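You operate a simulated robot arm through the tools that you are given. There is no shell and no other tool.

Carry out the task below with a simulated robot arm. There is one attempt and no reset: what you move stays moved.

JOB
Stack the letter blocks on the rod to read JOY from the top.
Fine: Y goes on first, then O, then J; press the rod cap on last.

It is judged by the outcome, as a careful person would: the job done as asked, and still so three seconds after it is handed in. It fails if anything else is knocked over, pushed out of place, dropped, spilled or broken. A push-on lid holds only when it is set on centred and level and pressed home; a screw cap is set on level and turned clockwise until tight.

ROBOT AND FRAMES
A 7-joint arm with a two-finger parallel gripper, fixed in place. Base frame: the origin is on the floor under the middle of its stand, x ahead of it, y to its left, z up. Lengths are in mm, angles in rad, forces in N, time in s.
With the tool pointing down near the work surface it reaches from about 280 to 720 mm from the base axis. Its first joint turns from -2.897 to 2.897 rad. Payload 1.57 kg.
The tool frame sits at the grasp point between the pads (the TCP): z along the fingers, y along the line on which they close. The tips reach 30 mm beyond it. The gripper opens to 80 mm. The fingers are 17 mm wide and 12 mm thick; the gripper's body (40 by 82 mm) begins 80 mm behind the TCP.
Orientation is that of the tool frame in the base frame, as [roll, pitch, yaw] about the fixed x, y, z axes, in that order (R = Rz(yaw) Ry(pitch) Rx(roll)). With the fingers straight down and closing along the base's y, the tool's x points along the base's -x, its y along +y and its z along -z.

CONTROLS
- The arm moves only by the tool play_rows. Its argument "targets" is a list of rows, each an object (a shift or turn left out is 0, a gripper value left out holds the last) with "dr": the turn, a rotation vector about the tool's x, y, z in rad, a list of three; "translation": the shift along the tool's x, y, z in mm, a list of three; "hand": the finger opening in mm, from 0 to 80. In form: [{"dr": [wx, wy, wz], "translation": [x, y, z], "hand": hand}, ...]. A call has 1 to 20 rows; each row shifts and turns the commanded pose from where the row before left it, along the tool's axes as they then stand. Each row takes 0.2 s and may step no farther than 50 mm and 0.15 rad from the row before; otherwise, or with a gripper value out of range, the whole call is refused. A pose out of reach is approached as far as the arm can. The call stops where the force on the tool passes 40 N (or 10 N more than at its start, if that is more) or the arm is blocked; 0.2 s more then pass. Each finger travels about 72 mm/s and halts on what it meets, pressing with about 43 N; the grip force reading is that of the motor and also rises with nothing between the fingers. The clock runs only during rows and for 0.2 s after the last one: add rows that do not move to give the fingers time. The reply holds the time, the measured pose of the TCP, the force on the tool along the base axes, the opening and the grip force, in the units named above and with some noise, with the torque about the TCP (base axes, N m) and any sound that the robot's microphone picked up.
- Cameras (640 x 400 px; columns grow to the right, rows downward): "scene" is fixed at [222.7, 499.7, 1670.8]; the picture's right is [-0.87, -0.50, 0.00], its down [-0.35, 0.61, -0.72] and it looks along [0.36, -0.62, -0.70] (base axes); focal length 313 px, centre (320, 200). "wrist" rides on the gripper at [72, -7, -122] in the tool frame; the picture's right is [0.09, 1.00, 0.00], its down [-0.84, 0.08, -0.54] and it looks along [-0.54, 0.05, 0.84] (tool axes); focal length 238 px, centre (320, 200). There is no depth. A picture from a camera that has moved, and an enlarged one, comes with that camera's place and axes in the base frame and with its lens.
- grab_frame(camera): a new picture of that camera. It takes no simulated time.
- raise_lower(by): slides the trunk up (or, below 0, down) by that many mm; the arm rides with it, the base frame stays. It gives what a move gives, with no picture.
- zoom(camera, box): a new picture of the part [left, top, right, bottom] of that camera's present view, enlarged. It takes no simulated time.
- sign_off(): hands the job in; it is judged then, once.

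Places have to be worked out from the pictures, the camera data and where the tool is seen. Open the gripper and draw the arm clear of the work before you hand the job in, unless the task says otherwise.

The tools are called by a JSON object that holds its "op" and its "data". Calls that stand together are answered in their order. play_rows: Moves the arm, as the interface text tells. Its arguments: {"type":"object","properties":{"targets":{"type":"array","items":{"type":"object","properties":{"dr":{"type":"array","items":{"type":"number"}},"translation":{"type":"array","items":{"type":"number"}},"hand":{"type":"number"}}}}},"required":["targets"]} The other tools are called the same way: raise_lower (by) moves the trunk up or down; grab_frame (camera) takes a picture; zoom (camera, box) takes an enlarged picture of a part of a camera's view; sign_off () hands the job in.

At the start:

```text
time_s: 0.0
eef_pos: [389.7, 174.5, 1335.1]
tcp_rot: [-3.141, -0.002, 3.141]
force: [0.8, -0.5, -0.5]
wrist_torque: [-0.03, 0.0, 0.02]
finger_gap: 80.1
grasp_force: 0.1
trunk travel left (down, up): [-425.0, 55.0]
```

scene: 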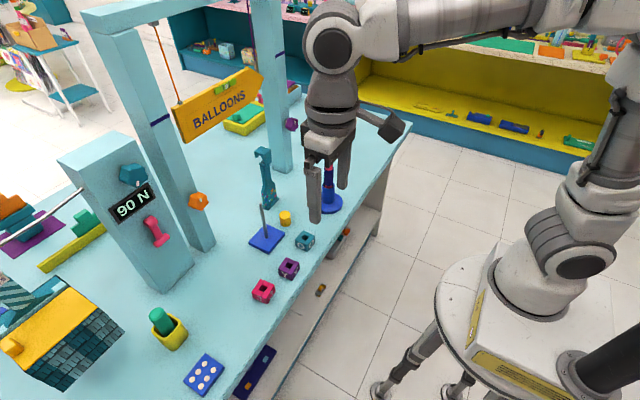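
wrist: 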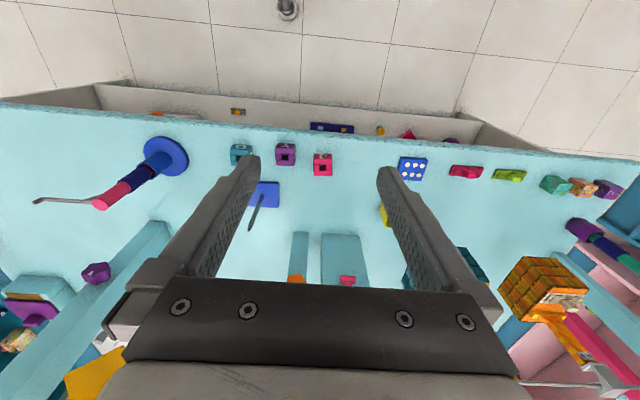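

I see the rod on a blue base, a yellow cap beside it, and three blocks (teal, purple, red). I zoom in to read the letters and find out the geometry.

{"op": "zoom", "data": {"camera": "scene", "box": [230, 190, 350, 310]}}

{"op": "zoom", "data": {"camera": "wrist", "box": [200, 120, 360, 240]}}

{"op": "zoom", "data": {"camera": "scene", "box": [120, 280, 300, 400]}}

```text
3.33 times, centred on (290, 250) of scene
camera zoom: at [222.7, 499.7, 1670.8], right [-0.87, -0.5, 0.0], down [-0.35, 0.61, -0.72], along [0.36, -0.62, -0.7], focal length 1043 px, centre (420, 33)
```

zoom: 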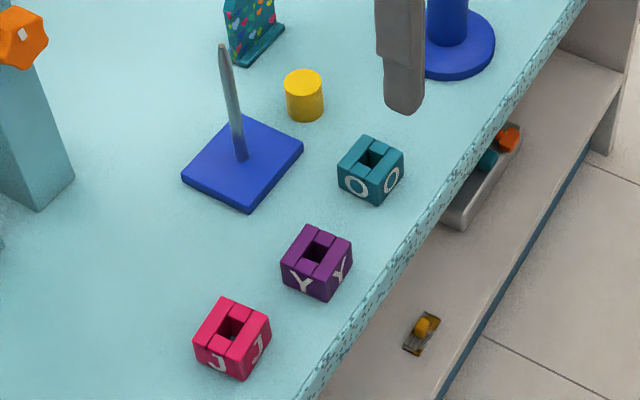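

```text
3.33 times, centred on (280, 180) of wrist
camera zoom: at [318.2, 168.9, 1457.6], right [-0.09, 1.0, 0.0], down [0.84, 0.08, 0.54], along [0.54, 0.05, -0.84], focal length 794 px, centre (453, 267)
```

zoom: 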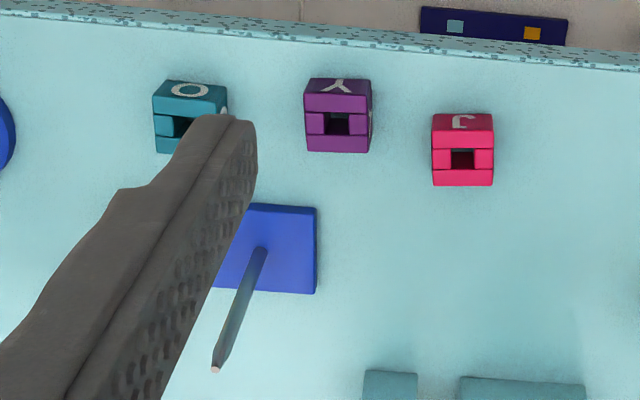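

```text
3.33 times, centred on (210, 340) of scene
camera zoom: at [222.7, 499.7, 1670.8], right [-0.87, -0.5, 0.0], down [-0.35, 0.61, -0.72], along [0.36, -0.62, -0.7], focal length 1043 px, centre (687, -267)
```

zoom: 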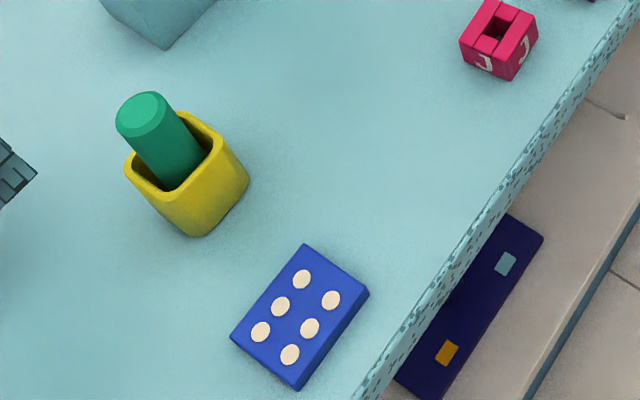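

The letters read teal O, purple Y and red J. By triangulation the block tops are at about z≈928 (Y near x 547, y 106), and the rod is near (682, 42) with its top around z≈1038. I move the wrist camera closer for a more accurate view.

{"op": "play_rows", "data": {"targets": [{"translation": [-18, -15, 37]}, {"translation": [-18, -15, 37]}, {"translation": [-18, -15, 37]}, {"translation": [-18, -15, 37]}, {"translation": [-18, -15, 37]}, {}]}}

{"op": "grab_frame", "data": {"camera": "wrist"}}

{"op": "grab_frame", "data": {"camera": "scene"}}

```text
time_s: 1.4
eef_pos: [480.8, 98.2, 1147.4]
tcp_rot: [-3.141, 0.0, -3.142]
force: [0.4, -1.0, 0.2]
wrist_torque: [-0.02, 0.0, -0.02]
finger_gap: 80.0
grasp_force: 0.1
trunk travel left (down, up): [-425.0, 55.0]
```

```text
taken
camera wrist: at [409.9, 92.6, 1270.2], right [-0.09, 1.0, 0.0], down [0.84, 0.08, 0.54], along [0.54, 0.05, -0.84], focal length 238 px, centre (320, 200)
```

wrist: 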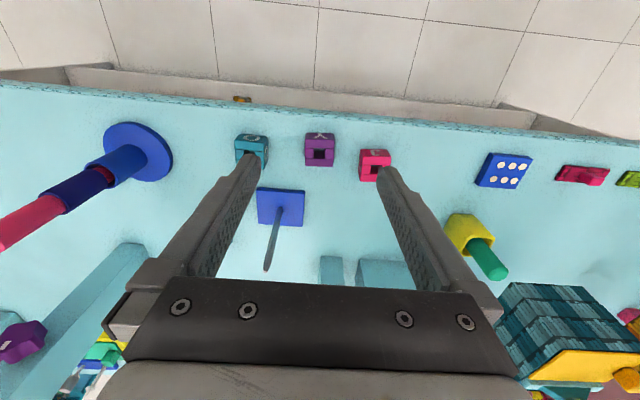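

```text
taken
```

scene: 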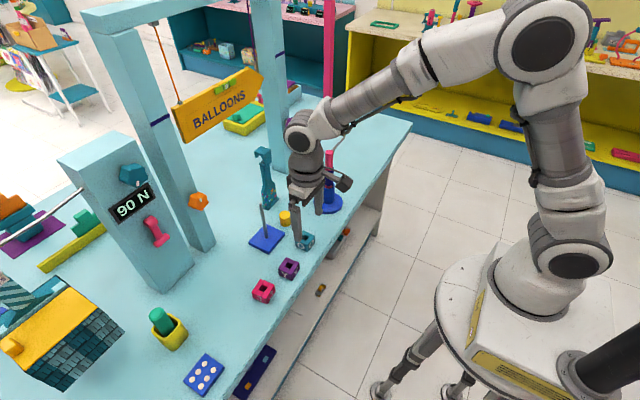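

I zoom into the wrist view to measure the blocks and rod base.

{"op": "zoom", "data": {"camera": "wrist", "box": [225, 120, 405, 232]}}

{"op": "zoom", "data": {"camera": "wrist", "box": [230, 180, 330, 280]}}

{"op": "zoom", "data": {"camera": "scene", "box": [240, 190, 320, 310]}}

```text
3.56 times, centred on (315, 176) of wrist
camera zoom: at [409.9, 92.6, 1270.2], right [-0.09, 1.0, 0.0], down [0.84, 0.08, 0.54], along [0.54, 0.05, -0.84], focal length 848 px, centre (338, 285)
```

zoom: 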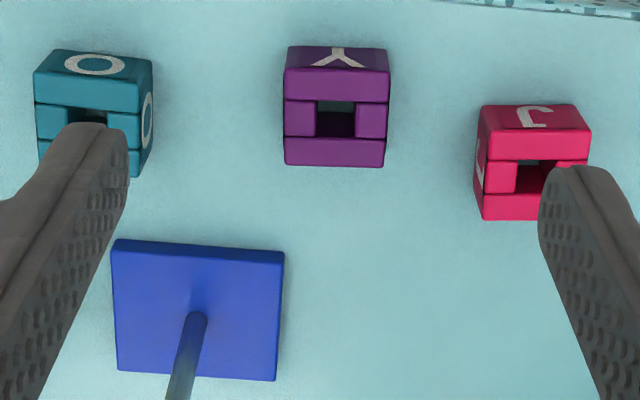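

```text
4.00 times, centred on (280, 230) of wrist
camera zoom: at [409.9, 92.6, 1270.2], right [-0.09, 1.0, 0.0], down [0.84, 0.08, 0.54], along [0.54, 0.05, -0.84], focal length 953 px, centre (480, 80)
```

zoom: 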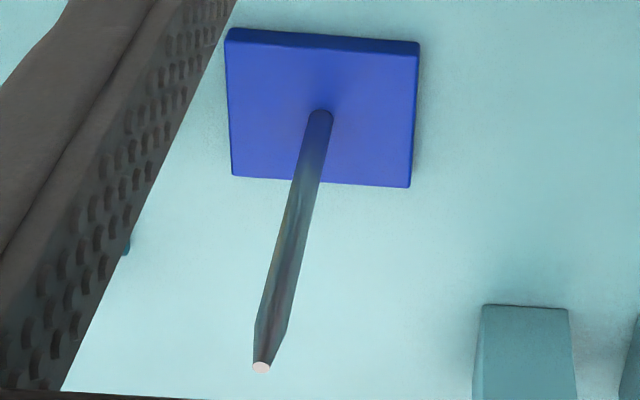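

```text
3.33 times, centred on (280, 250) of scene
camera zoom: at [222.7, 499.7, 1670.8], right [-0.87, -0.5, 0.0], down [-0.35, 0.61, -0.72], along [0.36, -0.62, -0.7], focal length 1043 px, centre (453, 33)
```

zoom: 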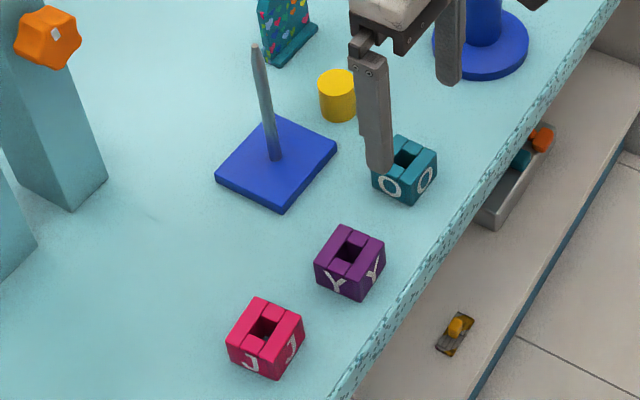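

Blocks look about 43×43×32 mm with ~17 mm square holes, the rod is about 12 mm in diameter, and Y sits near (546, 105). I move above Y for a closer, more precise look.

{"op": "play_rows", "data": {"targets": [{"translation": [-16.3, 1.7, 34.3]}, {"translation": [-16.3, 1.7, 34.3]}, {"translation": [-16.3, 1.7, 34.3]}, {"translation": [-16.3, 1.7, 34.3]}, {}]}}

{"op": "grab_frame", "data": {"camera": "wrist"}}

{"op": "zoom", "data": {"camera": "scene", "box": [220, 170, 360, 310]}}

```text
time_s: 2.6
eef_pos: [545.7, 107.5, 1013.0]
tcp_rot: [3.141, 0.001, 3.141]
force: [0.9, 0.4, 0.0]
wrist_torque: [-0.06, 0.02, 0.01]
finger_gap: 80.0
grasp_force: 0.1
trunk travel left (down, up): [-425.0, 55.0]
```

```text
taken
camera wrist: at [474.6, 101.2, 1136.3], right [-0.09, 1.0, 0.0], down [0.84, 0.08, 0.54], along [0.54, 0.05, -0.84], focal length 238 px, centre (320, 200)
```

wrist: 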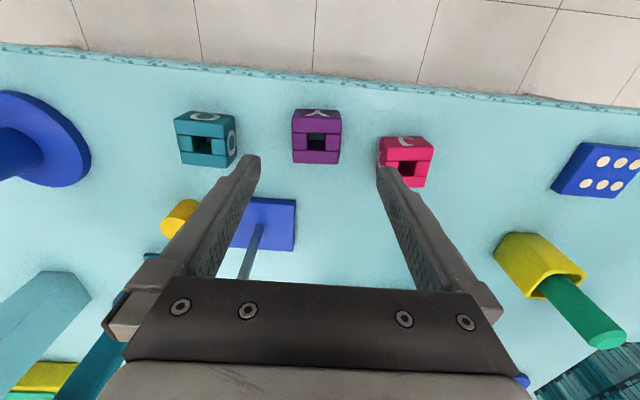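

```text
2.86 times, centred on (290, 240) of scene
camera zoom: at [222.7, 499.7, 1670.8], right [-0.87, -0.5, 0.0], down [-0.35, 0.61, -0.72], along [0.36, -0.62, -0.7], focal length 894 px, centre (406, 86)
```

zoom: 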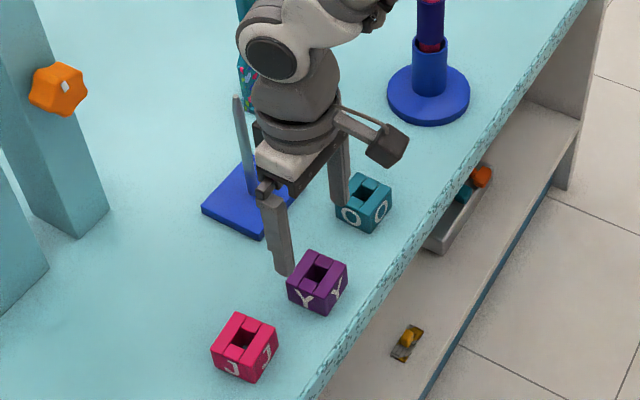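

{"op": "zoom", "data": {"camera": "wrist", "box": [270, 90, 370, 180]}}

{"op": "zoom", "data": {"camera": "wrist", "box": [150, 90, 310, 280]}}

{"op": "zoom", "data": {"camera": "wrist", "box": [360, 110, 460, 200]}}

```text
4.44 times, centred on (320, 135) of wrist
camera zoom: at [474.6, 101.2, 1136.3], right [-0.09, 1.0, 0.0], down [0.84, 0.08, 0.54], along [0.54, 0.05, -0.84], focal length 1059 px, centre (320, 489)
```

zoom: 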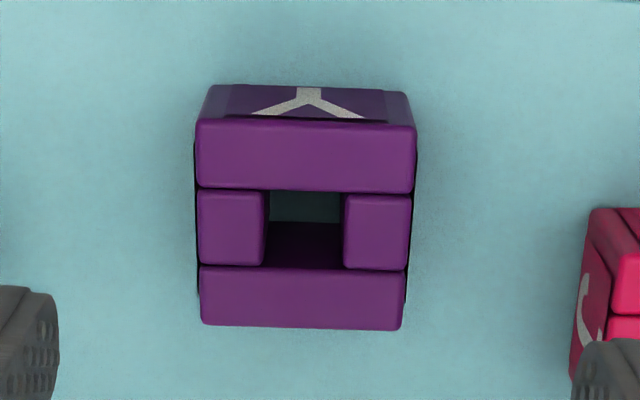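

```text
2.11 times, centred on (230, 185) of wrist
camera zoom: at [474.6, 101.2, 1136.3], right [-0.09, 1.0, 0.0], down [0.84, 0.08, 0.54], along [0.54, 0.05, -0.84], focal length 502 px, centre (510, 232)
```

zoom: 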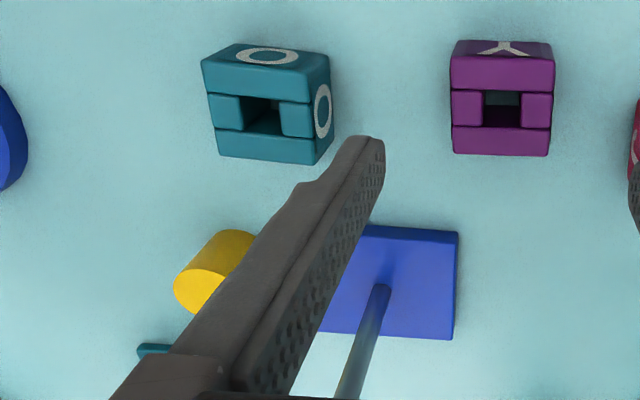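

```text
4.44 times, centred on (410, 155) of wrist
camera zoom: at [474.6, 101.2, 1136.3], right [-0.09, 1.0, 0.0], down [0.84, 0.08, 0.54], along [0.54, 0.05, -0.84], focal length 1059 px, centre (-80, 400)
```

zoom: 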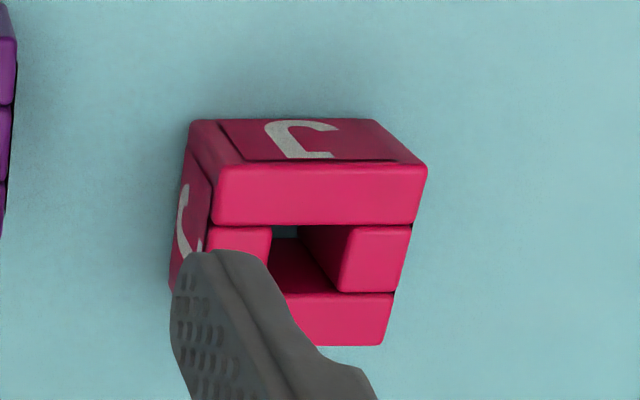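

Y is centred about (546, 104.5), yawed about +0.07 rad, with its top at z≈926–928. I align the yaw and lower so the fingertips overlap the block by roughly 14 mm, then look before closing.

{"op": "play_rows", "data": {"targets": [{"dr": [0, 0, -0.07], "translation": [0, -3, 0]}, {"translation": [0, 0, 23]}, {"translation": [0, 0, 23]}, {"translation": [0, 0, 23]}, {}]}}

{"op": "grab_frame", "data": {"camera": "wrist"}}

{"op": "zoom", "data": {"camera": "scene", "box": [240, 210, 340, 310]}}

```text
time_s: 3.8
eef_pos: [547.2, 103.0, 940.4]
tcp_rot: [-3.141, 0.001, -3.073]
force: [0.4, 0.5, 0.8]
wrist_torque: [-0.03, 0.01, -0.03]
finger_gap: 79.8
grasp_force: 0.1
trunk travel left (down, up): [-425.0, 55.0]
```

```text
taken
camera wrist: at [475.6, 92.7, 1064.4], right [-0.16, 0.99, 0.0], down [0.83, 0.14, 0.54], along [0.54, 0.09, -0.84], focal length 238 px, centre (320, 200)
```

wrist: 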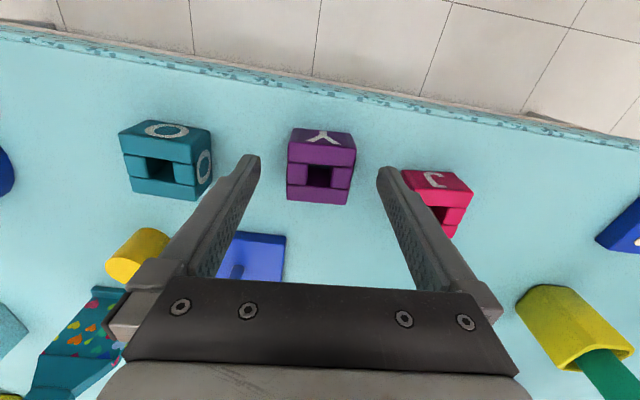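

```text
4.00 times, centred on (290, 260) of scene
camera zoom: at [222.7, 499.7, 1670.8], right [-0.87, -0.5, 0.0], down [-0.35, 0.61, -0.72], along [0.36, -0.62, -0.7], focal length 1252 px, centre (440, -40)
```

zoom: 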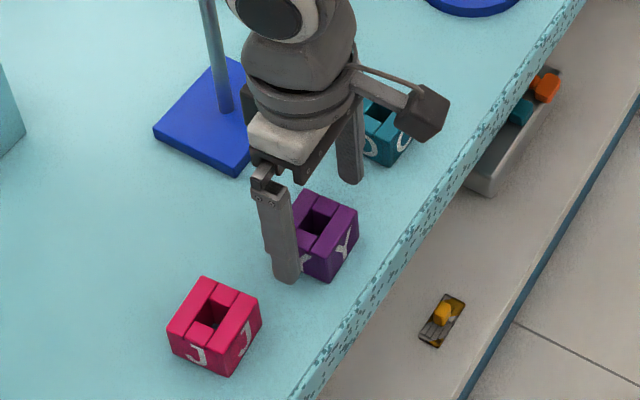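

{"op": "zoom", "data": {"camera": "wrist", "box": [270, 115, 370, 215]}}

```text
4.00 times, centred on (320, 165) of wrist
camera zoom: at [475.6, 92.7, 1064.4], right [-0.16, 0.99, 0.0], down [0.83, 0.14, 0.54], along [0.54, 0.09, -0.84], focal length 953 px, centre (320, 340)
```

zoom: 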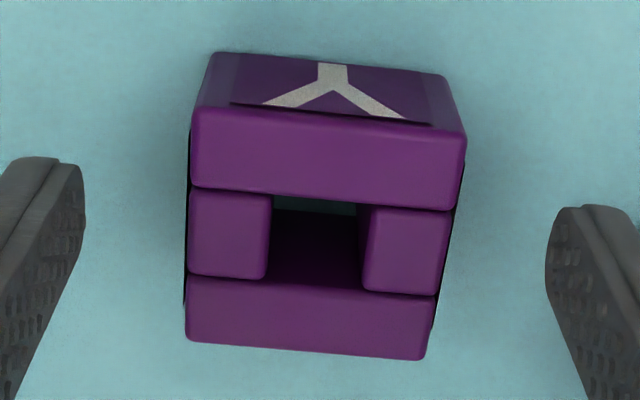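

The gripper is aligned with Y and the block is centred between the fingers; its top is about 10 mm above the fingertips. I lower 5 mm more and close on it.

{"op": "play_rows", "data": {"targets": [{"translation": [0, -0.5, 5]}, {"hand": 30}, {"hand": 30}, {"hand": 30}, {"hand": 30}]}}

{"op": "zoom", "data": {"camera": "wrist", "box": [270, 115, 370, 215]}}

{"op": "zoom", "data": {"camera": "scene", "box": [240, 210, 340, 310]}}

```text
time_s: 5.0
eef_pos: [545.8, 104.0, 937.8]
tcp_rot: [3.141, -0.001, -3.071]
force: [-0.1, -0.4, -0.6]
wrist_torque: [0.0, 0.01, -0.01]
finger_gap: 45.0
grasp_force: 43.6
trunk travel left (down, up): [-425.0, 55.0]
```

```text
4.00 times, centred on (320, 165) of wrist
camera zoom: at [475.4, 92.4, 1060.2], right [-0.16, 0.99, 0.0], down [0.83, 0.14, 0.54], along [0.53, 0.09, -0.84], focal length 953 px, centre (320, 340)
```

zoom: 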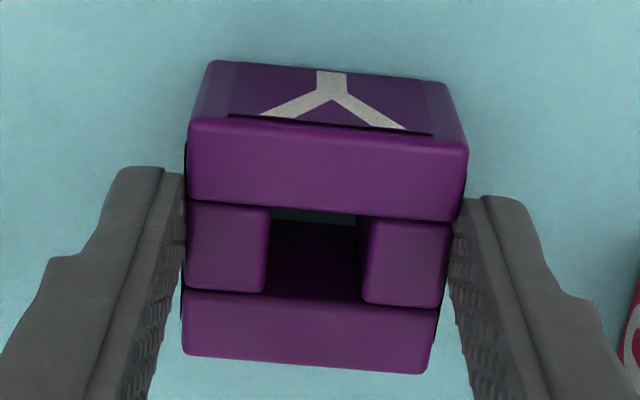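

```text
4.00 times, centred on (290, 260) of scene
camera zoom: at [222.7, 499.7, 1670.8], right [-0.87, -0.5, 0.0], down [-0.35, 0.61, -0.72], along [0.36, -0.62, -0.7], focal length 1252 px, centre (440, -40)
```

zoom: 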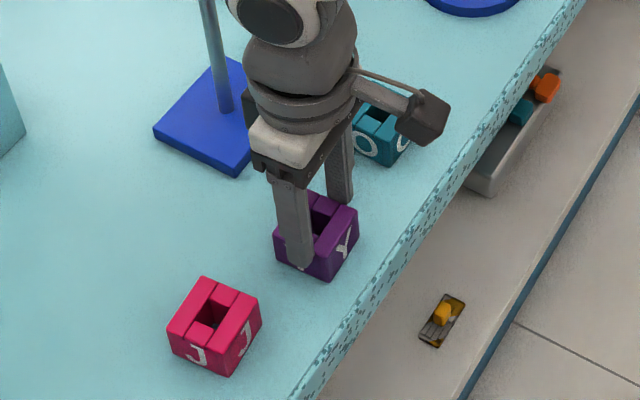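

The fingers stopped at 45.0 mm, so the block is 45 mm wide. I check how deeply the fingertips overlap it before lifting.

{"op": "zoom", "data": {"camera": "scene", "box": [270, 240, 310, 290]}}

{"op": "zoom", "data": {"camera": "wrist", "box": [340, 140, 380, 190]}}

```text
8.00 times, centred on (290, 265) of scene
camera zoom: at [222.7, 499.7, 1670.8], right [-0.87, -0.5, 0.0], down [-0.35, 0.61, -0.72], along [0.36, -0.62, -0.7], focal length 2504 px, centre (560, -320)
```

zoom: 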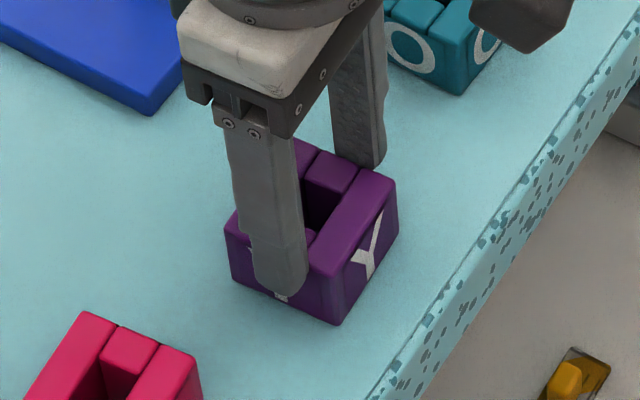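

```text
8.00 times, centred on (360, 165) of wrist
camera zoom: at [475.4, 92.4, 1060.2], right [-0.16, 0.99, 0.0], down [0.83, 0.14, 0.54], along [0.53, 0.09, -0.84], focal length 1907 px, centre (0, 480)
```

zoom: 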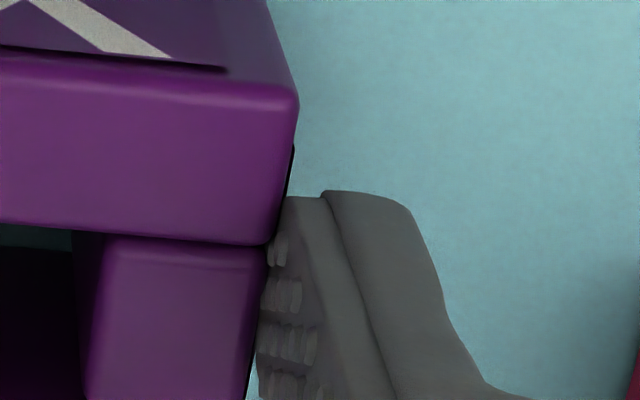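

The fingertips overlap the block by only about 7 mm, and the block centre is ~4 mm further out than the tool. I reopen slightly, shift forward 4 mm, go down 8 mm and regrip.

{"op": "play_rows", "data": {"targets": [{"hand": 60}, {"hand": 60}, {"translation": [-3.9, -0.5, 8]}, {}, {"hand": 30}, {"hand": 30}, {"hand": 30}]}}

{"op": "zoom", "data": {"camera": "wrist", "box": [270, 115, 370, 215]}}

{"op": "zoom", "data": {"camera": "scene", "box": [270, 240, 310, 290]}}

```text
time_s: 6.6
eef_pos: [549.6, 101.7, 929.5]
tcp_rot: [-3.141, 0.001, -3.072]
force: [0.3, -0.2, 0.5]
wrist_torque: [0.02, -0.03, -0.04]
finger_gap: 45.0
grasp_force: 43.2
trunk travel left (down, up): [-425.0, 55.0]
```

```text
4.00 times, centred on (320, 165) of wrist
camera zoom: at [479.5, 92.1, 1052.0], right [-0.16, 0.99, 0.0], down [0.83, 0.14, 0.54], along [0.54, 0.09, -0.84], focal length 953 px, centre (320, 340)
```

zoom: 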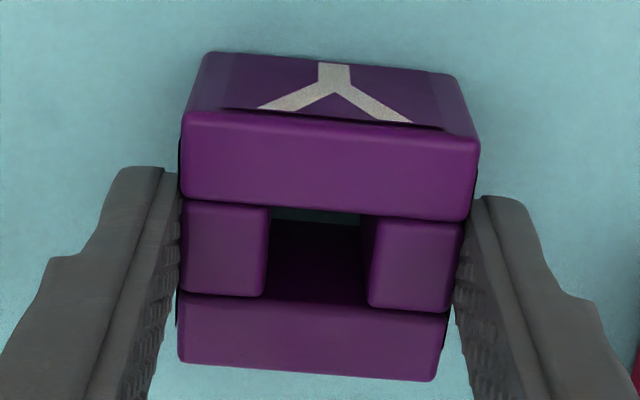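

```text
8.00 times, centred on (290, 265) of scene
camera zoom: at [222.7, 499.7, 1670.8], right [-0.87, -0.5, 0.0], down [-0.35, 0.61, -0.72], along [0.36, -0.62, -0.7], focal length 2504 px, centre (560, -320)
```

zoom: 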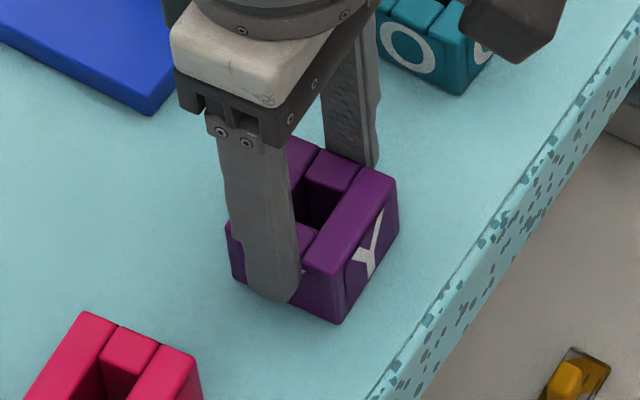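

The grip shows block Y at 45 mm wide with its top at z≈915 (table ≈883); the rod tip is at about (679.5, 40.5, 1046). With a vertical tool the palm would hit the rod top before Y could seat, so I release Y, rise, and tilt the tool forward 0.54 rad to regrip it with the rod path clear of the palm.

{"op": "play_rows", "data": {"targets": [{"hand": 80}, {"hand": 80}, {"hand": 80}, {"translation": [0, 0, -30]}, {"translation": [0, 0, -30]}, {"dr": [0, -0.135, 0]}, {"dr": [0, -0.135, 0]}, {"dr": [0, -0.135, 0]}, {"dr": [0, -0.135, 0]}, {}]}}

{"op": "grab_frame", "data": {"camera": "wrist"}}

{"op": "grab_frame", "data": {"camera": "scene"}}

```text
time_s: 8.8
eef_pos: [548.4, 102.7, 992.1]
tcp_rot: [-3.141, 0.543, -3.071]
force: [0.0, 0.0, -0.7]
wrist_torque: [0.01, -0.01, -0.01]
finger_gap: 80.0
grasp_force: 0.0
trunk travel left (down, up): [-425.0, 55.0]
```

```text
taken
camera wrist: at [425.7, 87.8, 1059.7], right [-0.15, 0.99, -0.05], down [0.43, 0.11, 0.9], along [0.89, 0.11, -0.44], focal length 238 px, centre (320, 200)
```

wrist: 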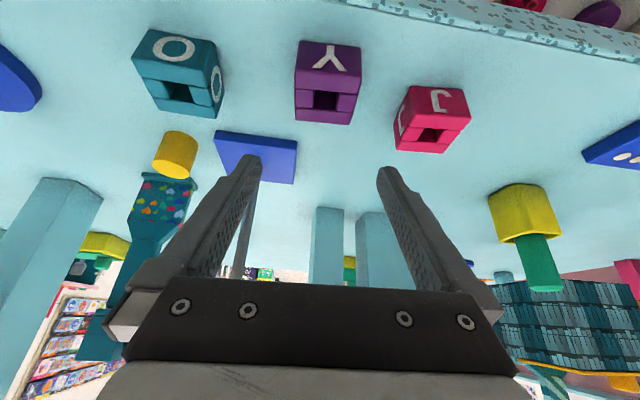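

```text
taken
```

scene: 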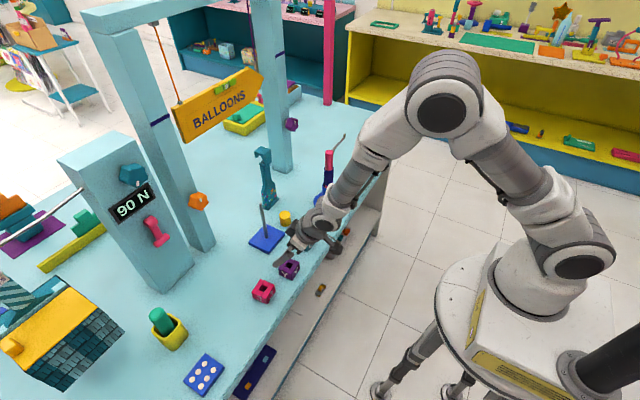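

The tilt worked and the block is centred between the fingers. I descend most of the way toward it and check.

{"op": "play_rows", "data": {"targets": [{"translation": [18, 0, 22]}, {"translation": [18, 0, 22]}, {}]}}

{"op": "zoom", "data": {"camera": "wrist", "box": [220, 60, 420, 260]}}

{"op": "zoom", "data": {"camera": "scene", "box": [260, 230, 320, 290]}}

```text
time_s: 9.6
eef_pos: [541.3, 101.3, 933.8]
tcp_rot: [3.141, 0.54, -3.072]
force: [0.1, -1.0, -0.3]
wrist_torque: [0.02, -0.01, 0.01]
finger_gap: 80.0
grasp_force: 0.0
trunk travel left (down, up): [-425.0, 55.0]
```

```text
2.00 times, centred on (320, 160) of wrist
camera zoom: at [417.5, 86.9, 1002.8], right [-0.15, 0.99, -0.05], down [0.43, 0.11, 0.9], along [0.89, 0.11, -0.44], focal length 477 px, centre (320, 280)
```

zoom: 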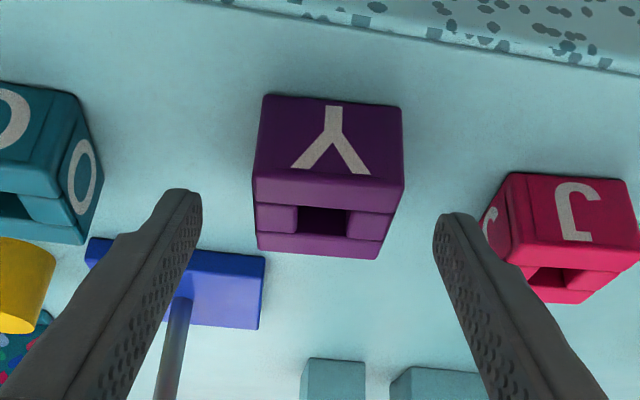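

```text
6.67 times, centred on (290, 260) of scene
camera zoom: at [222.7, 499.7, 1670.8], right [-0.87, -0.5, 0.0], down [-0.35, 0.61, -0.72], along [0.36, -0.62, -0.7], focal length 2086 px, centre (520, -200)
```

zoom: 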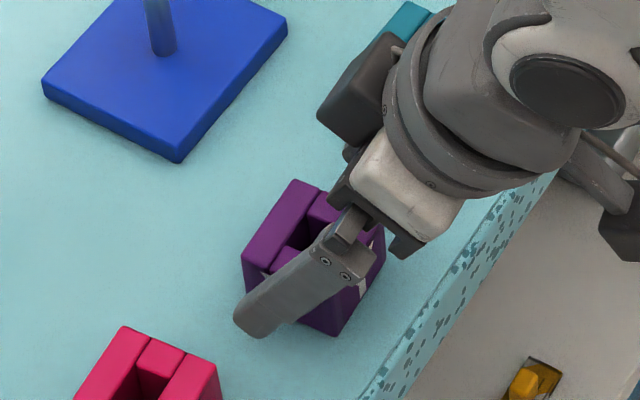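

Block Y's centre lies about (10, 0.5, 39) mm in the tool frame. I move the remaining distance and close the gripper.

{"op": "play_rows", "data": {"targets": [{"translation": [8, 0.4, 12.5]}, {}, {"hand": 30}, {"hand": 30}, {"hand": 30}, {"hand": 30}]}}

{"op": "zoom", "data": {"camera": "wrist", "box": [220, 60, 420, 260]}}

{"op": "zoom", "data": {"camera": "scene", "box": [260, 230, 320, 290]}}

```text
time_s: 11.0
eef_pos: [540.1, 102.5, 918.7]
tcp_rot: [-3.142, 0.538, -3.072]
force: [0.5, -0.1, -0.1]
wrist_torque: [-0.01, 0.06, -0.01]
finger_gap: 45.1
grasp_force: 43.1
trunk travel left (down, up): [-425.0, 55.0]
```

```text
2.00 times, centred on (320, 160) of wrist
camera zoom: at [416.3, 87.8, 987.6], right [-0.15, 0.99, -0.05], down [0.43, 0.11, 0.89], along [0.89, 0.11, -0.44], focal length 477 px, centre (320, 280)
```

zoom: 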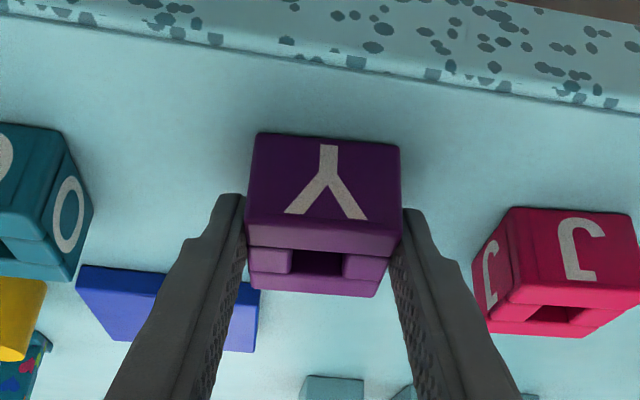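

```text
6.67 times, centred on (290, 260) of scene
camera zoom: at [222.7, 499.7, 1670.8], right [-0.87, -0.5, 0.0], down [-0.35, 0.61, -0.72], along [0.36, -0.62, -0.7], focal length 2086 px, centre (520, -200)
```

zoom: 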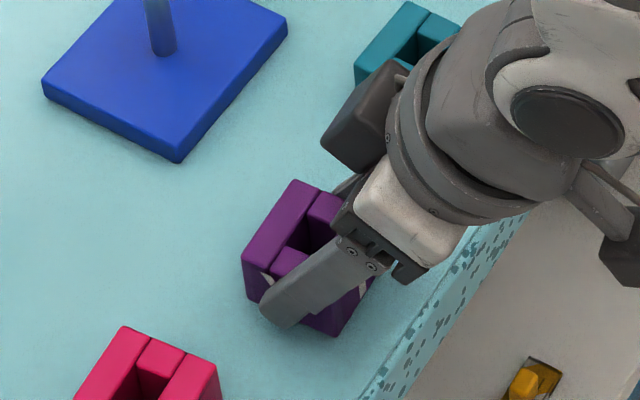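

Y is gripped (45.1 mm, 43 N). I lift it straight up 180 mm and undo the 0.07 rad yaw, then look at the rod.

{"op": "play_rows", "data": {"targets": [{"translation": [-10.3, 0, -17.2]}, {"translation": [-20.6, 0, -34.3]}, {"translation": [-20.6, 0, -34.3]}, {"translation": [-20.6, 0, -34.3]}, {"translation": [-20.6, 0, -34.3]}, {"dr": [0.036, 0, 0.06]}, {}]}}

{"op": "grab_frame", "data": {"camera": "wrist"}}

{"op": "grab_frame", "data": {"camera": "scene"}}

```text
time_s: 12.6
eef_pos: [537.4, 101.8, 1099.0]
tcp_rot: [-3.14, 0.539, 3.14]
force: [0.0, 0.3, -0.3]
wrist_torque: [0.02, 0.02, -0.02]
finger_gap: 45.2
grasp_force: 42.5
trunk travel left (down, up): [-425.0, 55.0]
```

```text
taken
camera wrist: at [413.8, 96.0, 1168.4], right [-0.08, 1.0, -0.05], down [0.44, 0.08, 0.89], along [0.89, 0.05, -0.44], focal length 238 px, centre (320, 200)
```

wrist: 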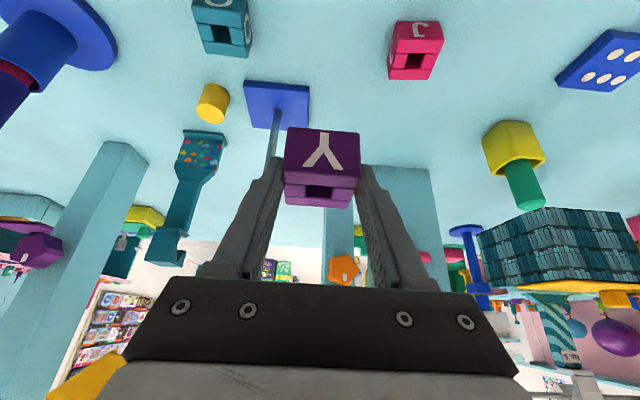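

```text
taken
```

scene: 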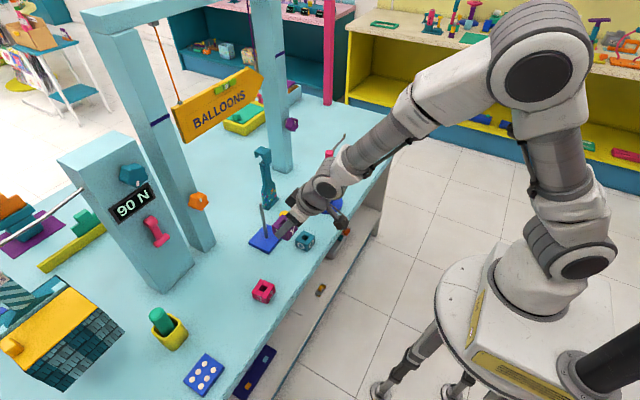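

From this view the rod is behind the left finger. I shift to line up in y with the rod and lower 40 mm so that the rod tip shows between the fingers above the block.

{"op": "play_rows", "data": {"targets": [{"translation": [0, -31.3, 0]}, {"translation": [0, -31.3, 0]}, {"translation": [20.6, 0, 34.3]}, {}]}}

{"op": "grab_frame", "data": {"camera": "wrist"}}

{"op": "zoom", "data": {"camera": "wrist", "box": [250, 110, 390, 280]}}

{"op": "zoom", "data": {"camera": "scene", "box": [230, 180, 330, 280]}}

```text
time_s: 13.6
eef_pos: [538.6, 40.9, 1060.5]
tcp_rot: [-3.141, 0.539, 3.14]
force: [0.3, 0.8, 0.0]
wrist_torque: [-0.03, -0.01, 0.03]
finger_gap: 44.8
grasp_force: 43.3
trunk travel left (down, up): [-425.0, 55.0]
```

```text
taken
camera wrist: at [414.4, 35.4, 1128.9], right [-0.08, 1.0, -0.05], down [0.44, 0.08, 0.89], along [0.89, 0.05, -0.44], focal length 238 px, centre (320, 200)
```

wrist: 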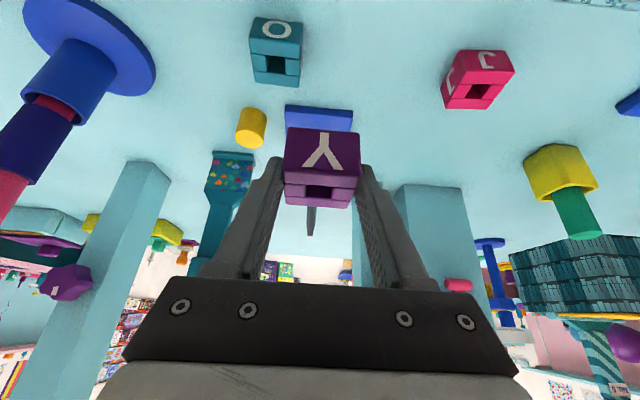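

```text
2.35 times, centred on (320, 195) of wrist
camera zoom: at [414.4, 35.4, 1128.9], right [-0.08, 1.0, -0.05], down [0.44, 0.08, 0.89], along [0.89, 0.05, -0.44], focal length 561 px, centre (320, 212)
```

zoom: 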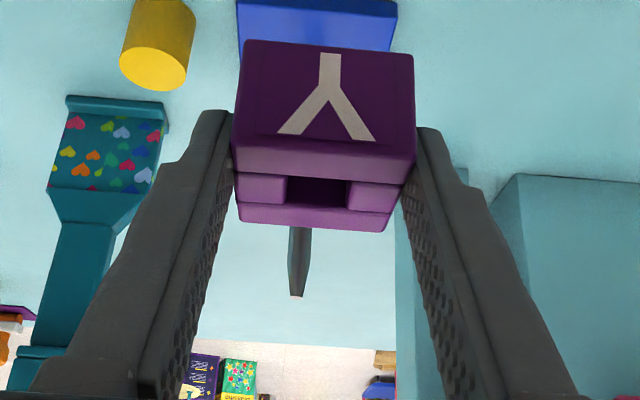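

```text
4.00 times, centred on (280, 230) of scene
camera zoom: at [222.7, 499.7, 1670.8], right [-0.87, -0.5, 0.0], down [-0.35, 0.61, -0.72], along [0.36, -0.62, -0.7], focal length 1252 px, centre (480, 80)
```

zoom: 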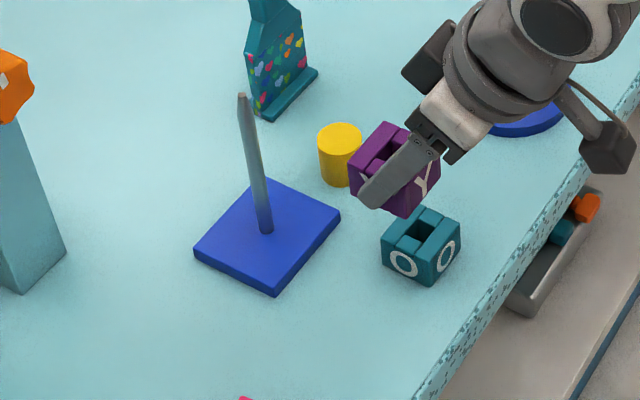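

The rod tip appears at tool y ≈ −1.2 mm relative to the block. I raise 40 mm, shift −1 mm in y, and move forward ~127 mm to bring the block above the rod tip for a check.

{"op": "play_rows", "data": {"targets": [{"translation": [-20.5, -1, -34.3]}, {"translation": [-36.4, 0, 21.8]}, {"translation": [-36.4, 0, 21.8]}, {"translation": [-36.4, 0, 21.8]}, {}]}}

{"op": "grab_frame", "data": {"camera": "wrist"}}

{"op": "zoom", "data": {"camera": "wrist", "box": [250, 80, 390, 250]}}

{"op": "zoom", "data": {"camera": "scene", "box": [220, 160, 320, 260]}}

```text
time_s: 14.8
eef_pos: [667.9, 40.1, 1098.9]
tcp_rot: [-3.141, 0.54, -3.141]
force: [0.2, 0.2, -1.0]
wrist_torque: [-0.01, 0.05, 0.0]
finger_gap: 45.2
grasp_force: 43.4
trunk travel left (down, up): [-425.0, 55.0]
```

```text
taken
camera wrist: at [544.1, 33.6, 1167.4], right [-0.08, 1.0, -0.05], down [0.44, 0.08, 0.89], along [0.89, 0.05, -0.44], focal length 238 px, centre (320, 200)
```

wrist: 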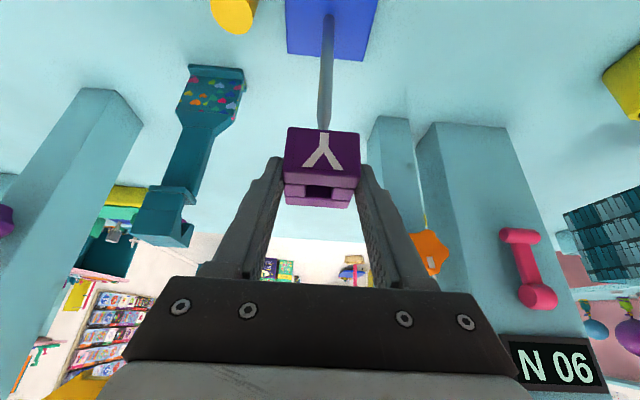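

```text
2.35 times, centred on (320, 165) of wrist
camera zoom: at [544.1, 33.6, 1167.4], right [-0.08, 1.0, -0.05], down [0.44, 0.08, 0.89], along [0.89, 0.05, -0.44], focal length 561 px, centre (320, 282)
```

zoom: 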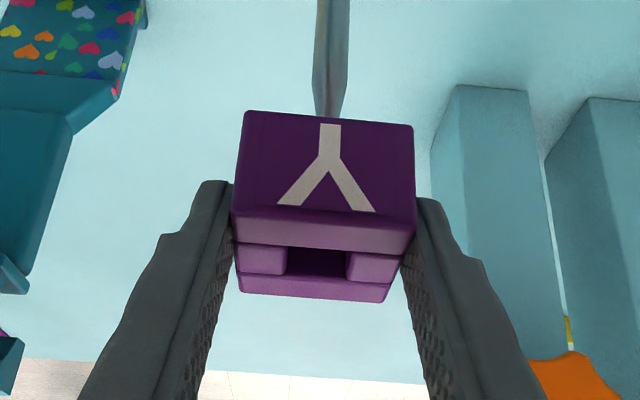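

```text
4.00 times, centred on (270, 210) of scene
camera zoom: at [222.7, 499.7, 1670.8], right [-0.87, -0.5, 0.0], down [-0.35, 0.61, -0.72], along [0.36, -0.62, -0.7], focal length 1252 px, centre (520, 160)
```

zoom: 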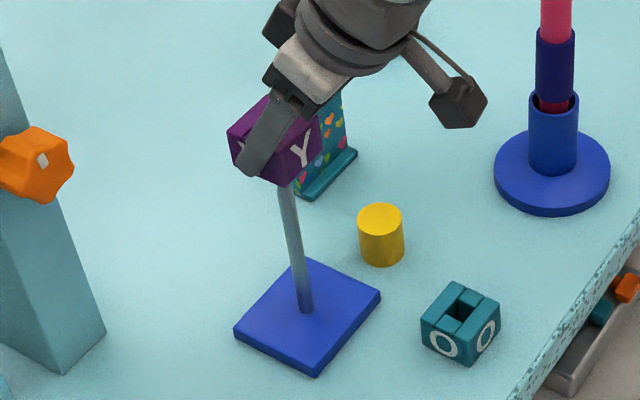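

The rod appears close to aligned beneath the block. I zoom in tighter on both views to measure the residual offset in x and y.

{"op": "zoom", "data": {"camera": "scene", "box": [250, 175, 310, 245]}}

{"op": "zoom", "data": {"camera": "wrist", "box": [280, 0, 370, 60]}}

{"op": "zoom", "data": {"camera": "wrist", "box": [275, 90, 365, 150]}}

{"op": "zoom", "data": {"camera": "wrist", "box": [275, 155, 365, 215]}}

```text
5.71 times, centred on (280, 210) of scene
camera zoom: at [222.7, 499.7, 1670.8], right [-0.87, -0.5, 0.0], down [-0.35, 0.61, -0.72], along [0.36, -0.62, -0.7], focal length 1788 px, centre (549, 143)
```

zoom: 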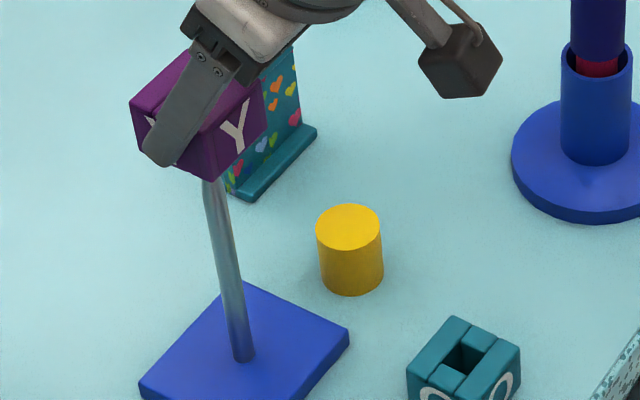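

```text
6.67 times, centred on (325, 30) of wrist
camera zoom: at [544.1, 33.6, 1167.4], right [-0.08, 1.0, -0.05], down [0.44, 0.08, 0.89], along [0.89, 0.05, -0.44], focal length 1589 px, centre (287, 1333)
```

zoom: 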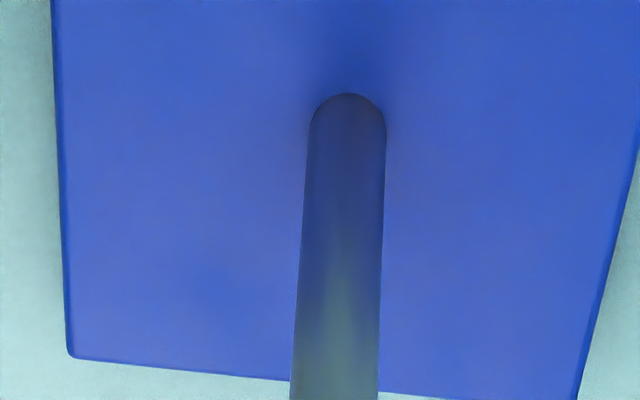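

```text
6.67 times, centred on (320, 120) of wrist
camera zoom: at [544.1, 33.6, 1167.4], right [-0.08, 1.0, -0.05], down [0.44, 0.08, 0.89], along [0.89, 0.05, -0.44], focal length 1589 px, centre (320, 733)
```

zoom: 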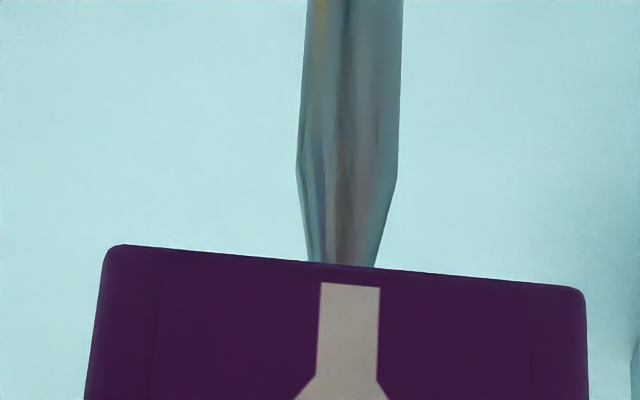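

```text
6.67 times, centred on (320, 185) of wrist
camera zoom: at [544.1, 33.6, 1167.4], right [-0.08, 1.0, -0.05], down [0.44, 0.08, 0.89], along [0.89, 0.05, -0.44], focal length 1589 px, centre (320, 300)
```

zoom: 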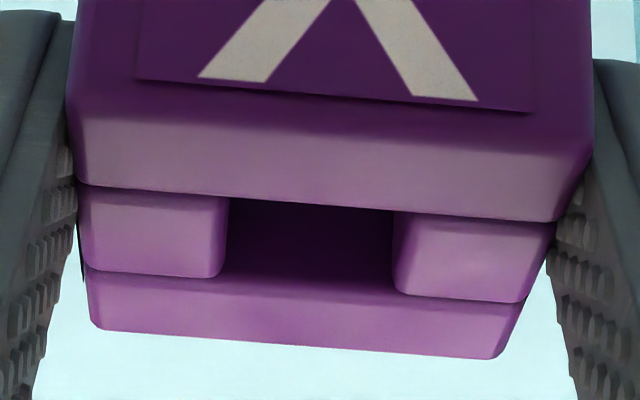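

{"op": "zoom", "data": {"camera": "scene", "box": [258, 175, 298, 215]}}

```text
10.00 times, centred on (278, 195) of scene
camera zoom: at [222.7, 499.7, 1670.8], right [-0.87, -0.5, 0.0], down [-0.35, 0.61, -0.72], along [0.36, -0.62, -0.7], focal length 3129 px, centre (740, 250)
```

zoom: 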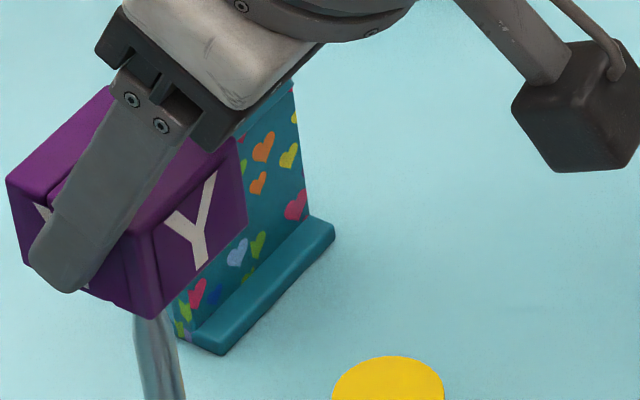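

Both views agree that the block is about +1.3 mm in x and −0.8 mm in y off the rod axis. I correct this and lower 24 mm so the tapered tip just enters the hole.

{"op": "play_rows", "data": {"targets": [{"translation": [1.1, 0.8, -0.7]}, {}, {"translation": [4.1, 0, 6.9]}, {"translation": [4.1, 0, 6.9]}, {"translation": [4.1, 0, 6.9]}, {}]}}

{"op": "zoom", "data": {"camera": "wrist", "box": [265, 80, 375, 220]}}

{"op": "zoom", "data": {"camera": "scene", "box": [250, 180, 300, 250]}}

```text
time_s: 16.2
eef_pos: [666.1, 37.8, 1073.9]
tcp_rot: [3.14, 0.538, -3.14]
force: [0.6, 0.0, -0.5]
wrist_torque: [-0.01, 0.0, -0.02]
finger_gap: 45.1
grasp_force: 43.5
trunk travel left (down, up): [-425.0, 55.0]
```

```text
2.86 times, centred on (320, 150) of wrist
camera zoom: at [542.6, 33.4, 1143.3], right [-0.08, 1.0, -0.05], down [0.44, 0.08, 0.89], along [0.89, 0.05, -0.44], focal length 681 px, centre (320, 343)
```

zoom: 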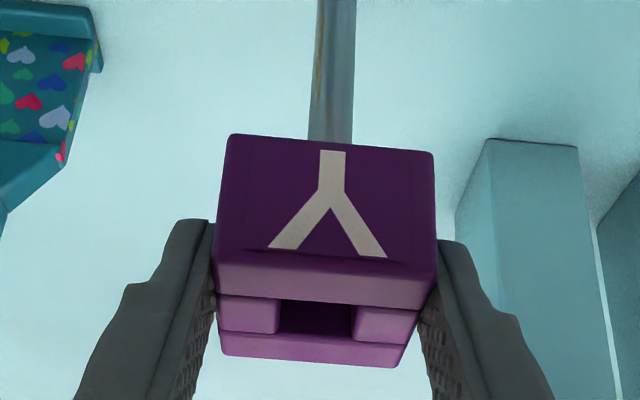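

```text
5.71 times, centred on (275, 215) of scene
camera zoom: at [222.7, 499.7, 1670.8], right [-0.87, -0.5, 0.0], down [-0.35, 0.61, -0.72], along [0.36, -0.62, -0.7], focal length 1788 px, centre (577, 114)
```

zoom: 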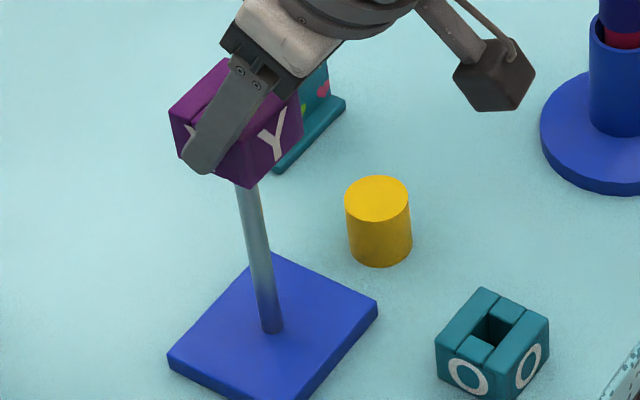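

No contact force, and the tip has entered the hole. The rod still sits ~1 mm to +y relative to the block, so I shift +1 mm and lower another 20 mm.

{"op": "play_rows", "data": {"targets": [{"translation": [0, 1, 0]}, {"translation": [2.6, 0, 4.3]}, {"translation": [2.6, 0, 4.3]}, {"translation": [2.6, 0, 4.3]}, {"translation": [2.6, 0, 4.3]}, {}]}}

{"op": "zoom", "data": {"camera": "wrist", "box": [265, 80, 375, 220]}}

```text
time_s: 17.6
eef_pos: [666.4, 39.5, 1055.5]
tcp_rot: [3.14, 0.539, 3.141]
force: [0.3, 0.3, 0.1]
wrist_torque: [0.0, 0.02, -0.02]
finger_gap: 45.4
grasp_force: 43.5
trunk travel left (down, up): [-425.0, 55.0]
```

```text
2.86 times, centred on (320, 150) of wrist
camera zoom: at [542.1, 33.7, 1124.5], right [-0.08, 1.0, -0.05], down [0.44, 0.08, 0.89], along [0.89, 0.05, -0.44], focal length 681 px, centre (320, 343)
```

zoom: 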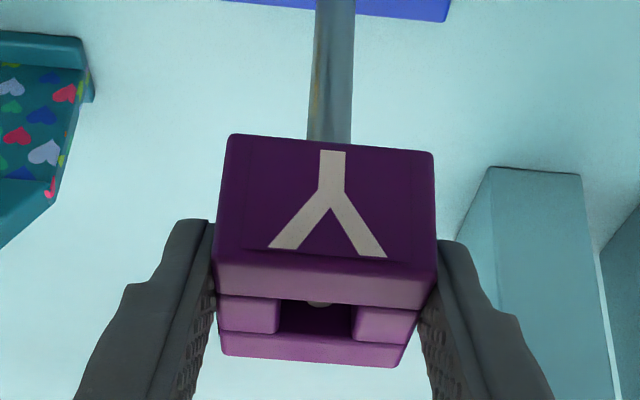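

The rod tip is now visible inside the hole. I zoom in on the hole to check centring.

{"op": "zoom", "data": {"camera": "wrist", "box": [290, 165, 350, 215]}}

{"op": "zoom", "data": {"camera": "scene", "box": [258, 185, 298, 225]}}

```text
8.00 times, centred on (320, 190) of wrist
camera zoom: at [542.1, 33.7, 1124.5], right [-0.08, 1.0, -0.05], down [0.44, 0.08, 0.89], along [0.89, 0.05, -0.44], focal length 1907 px, centre (320, 280)
```

zoom: 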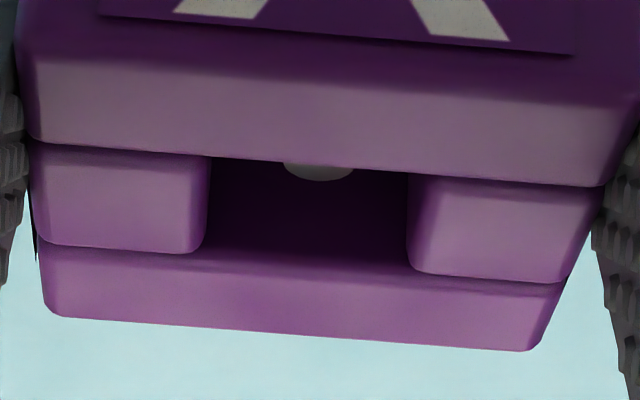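

```text
10.00 times, centred on (278, 205) of scene
camera zoom: at [222.7, 499.7, 1670.8], right [-0.87, -0.5, 0.0], down [-0.35, 0.61, -0.72], along [0.36, -0.62, -0.7], focal length 3129 px, centre (740, 150)
```

zoom: 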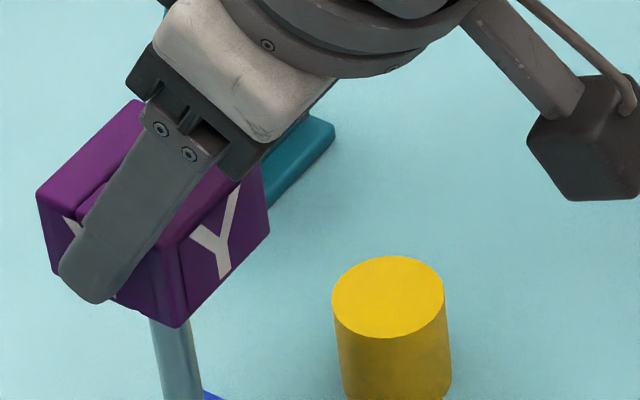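

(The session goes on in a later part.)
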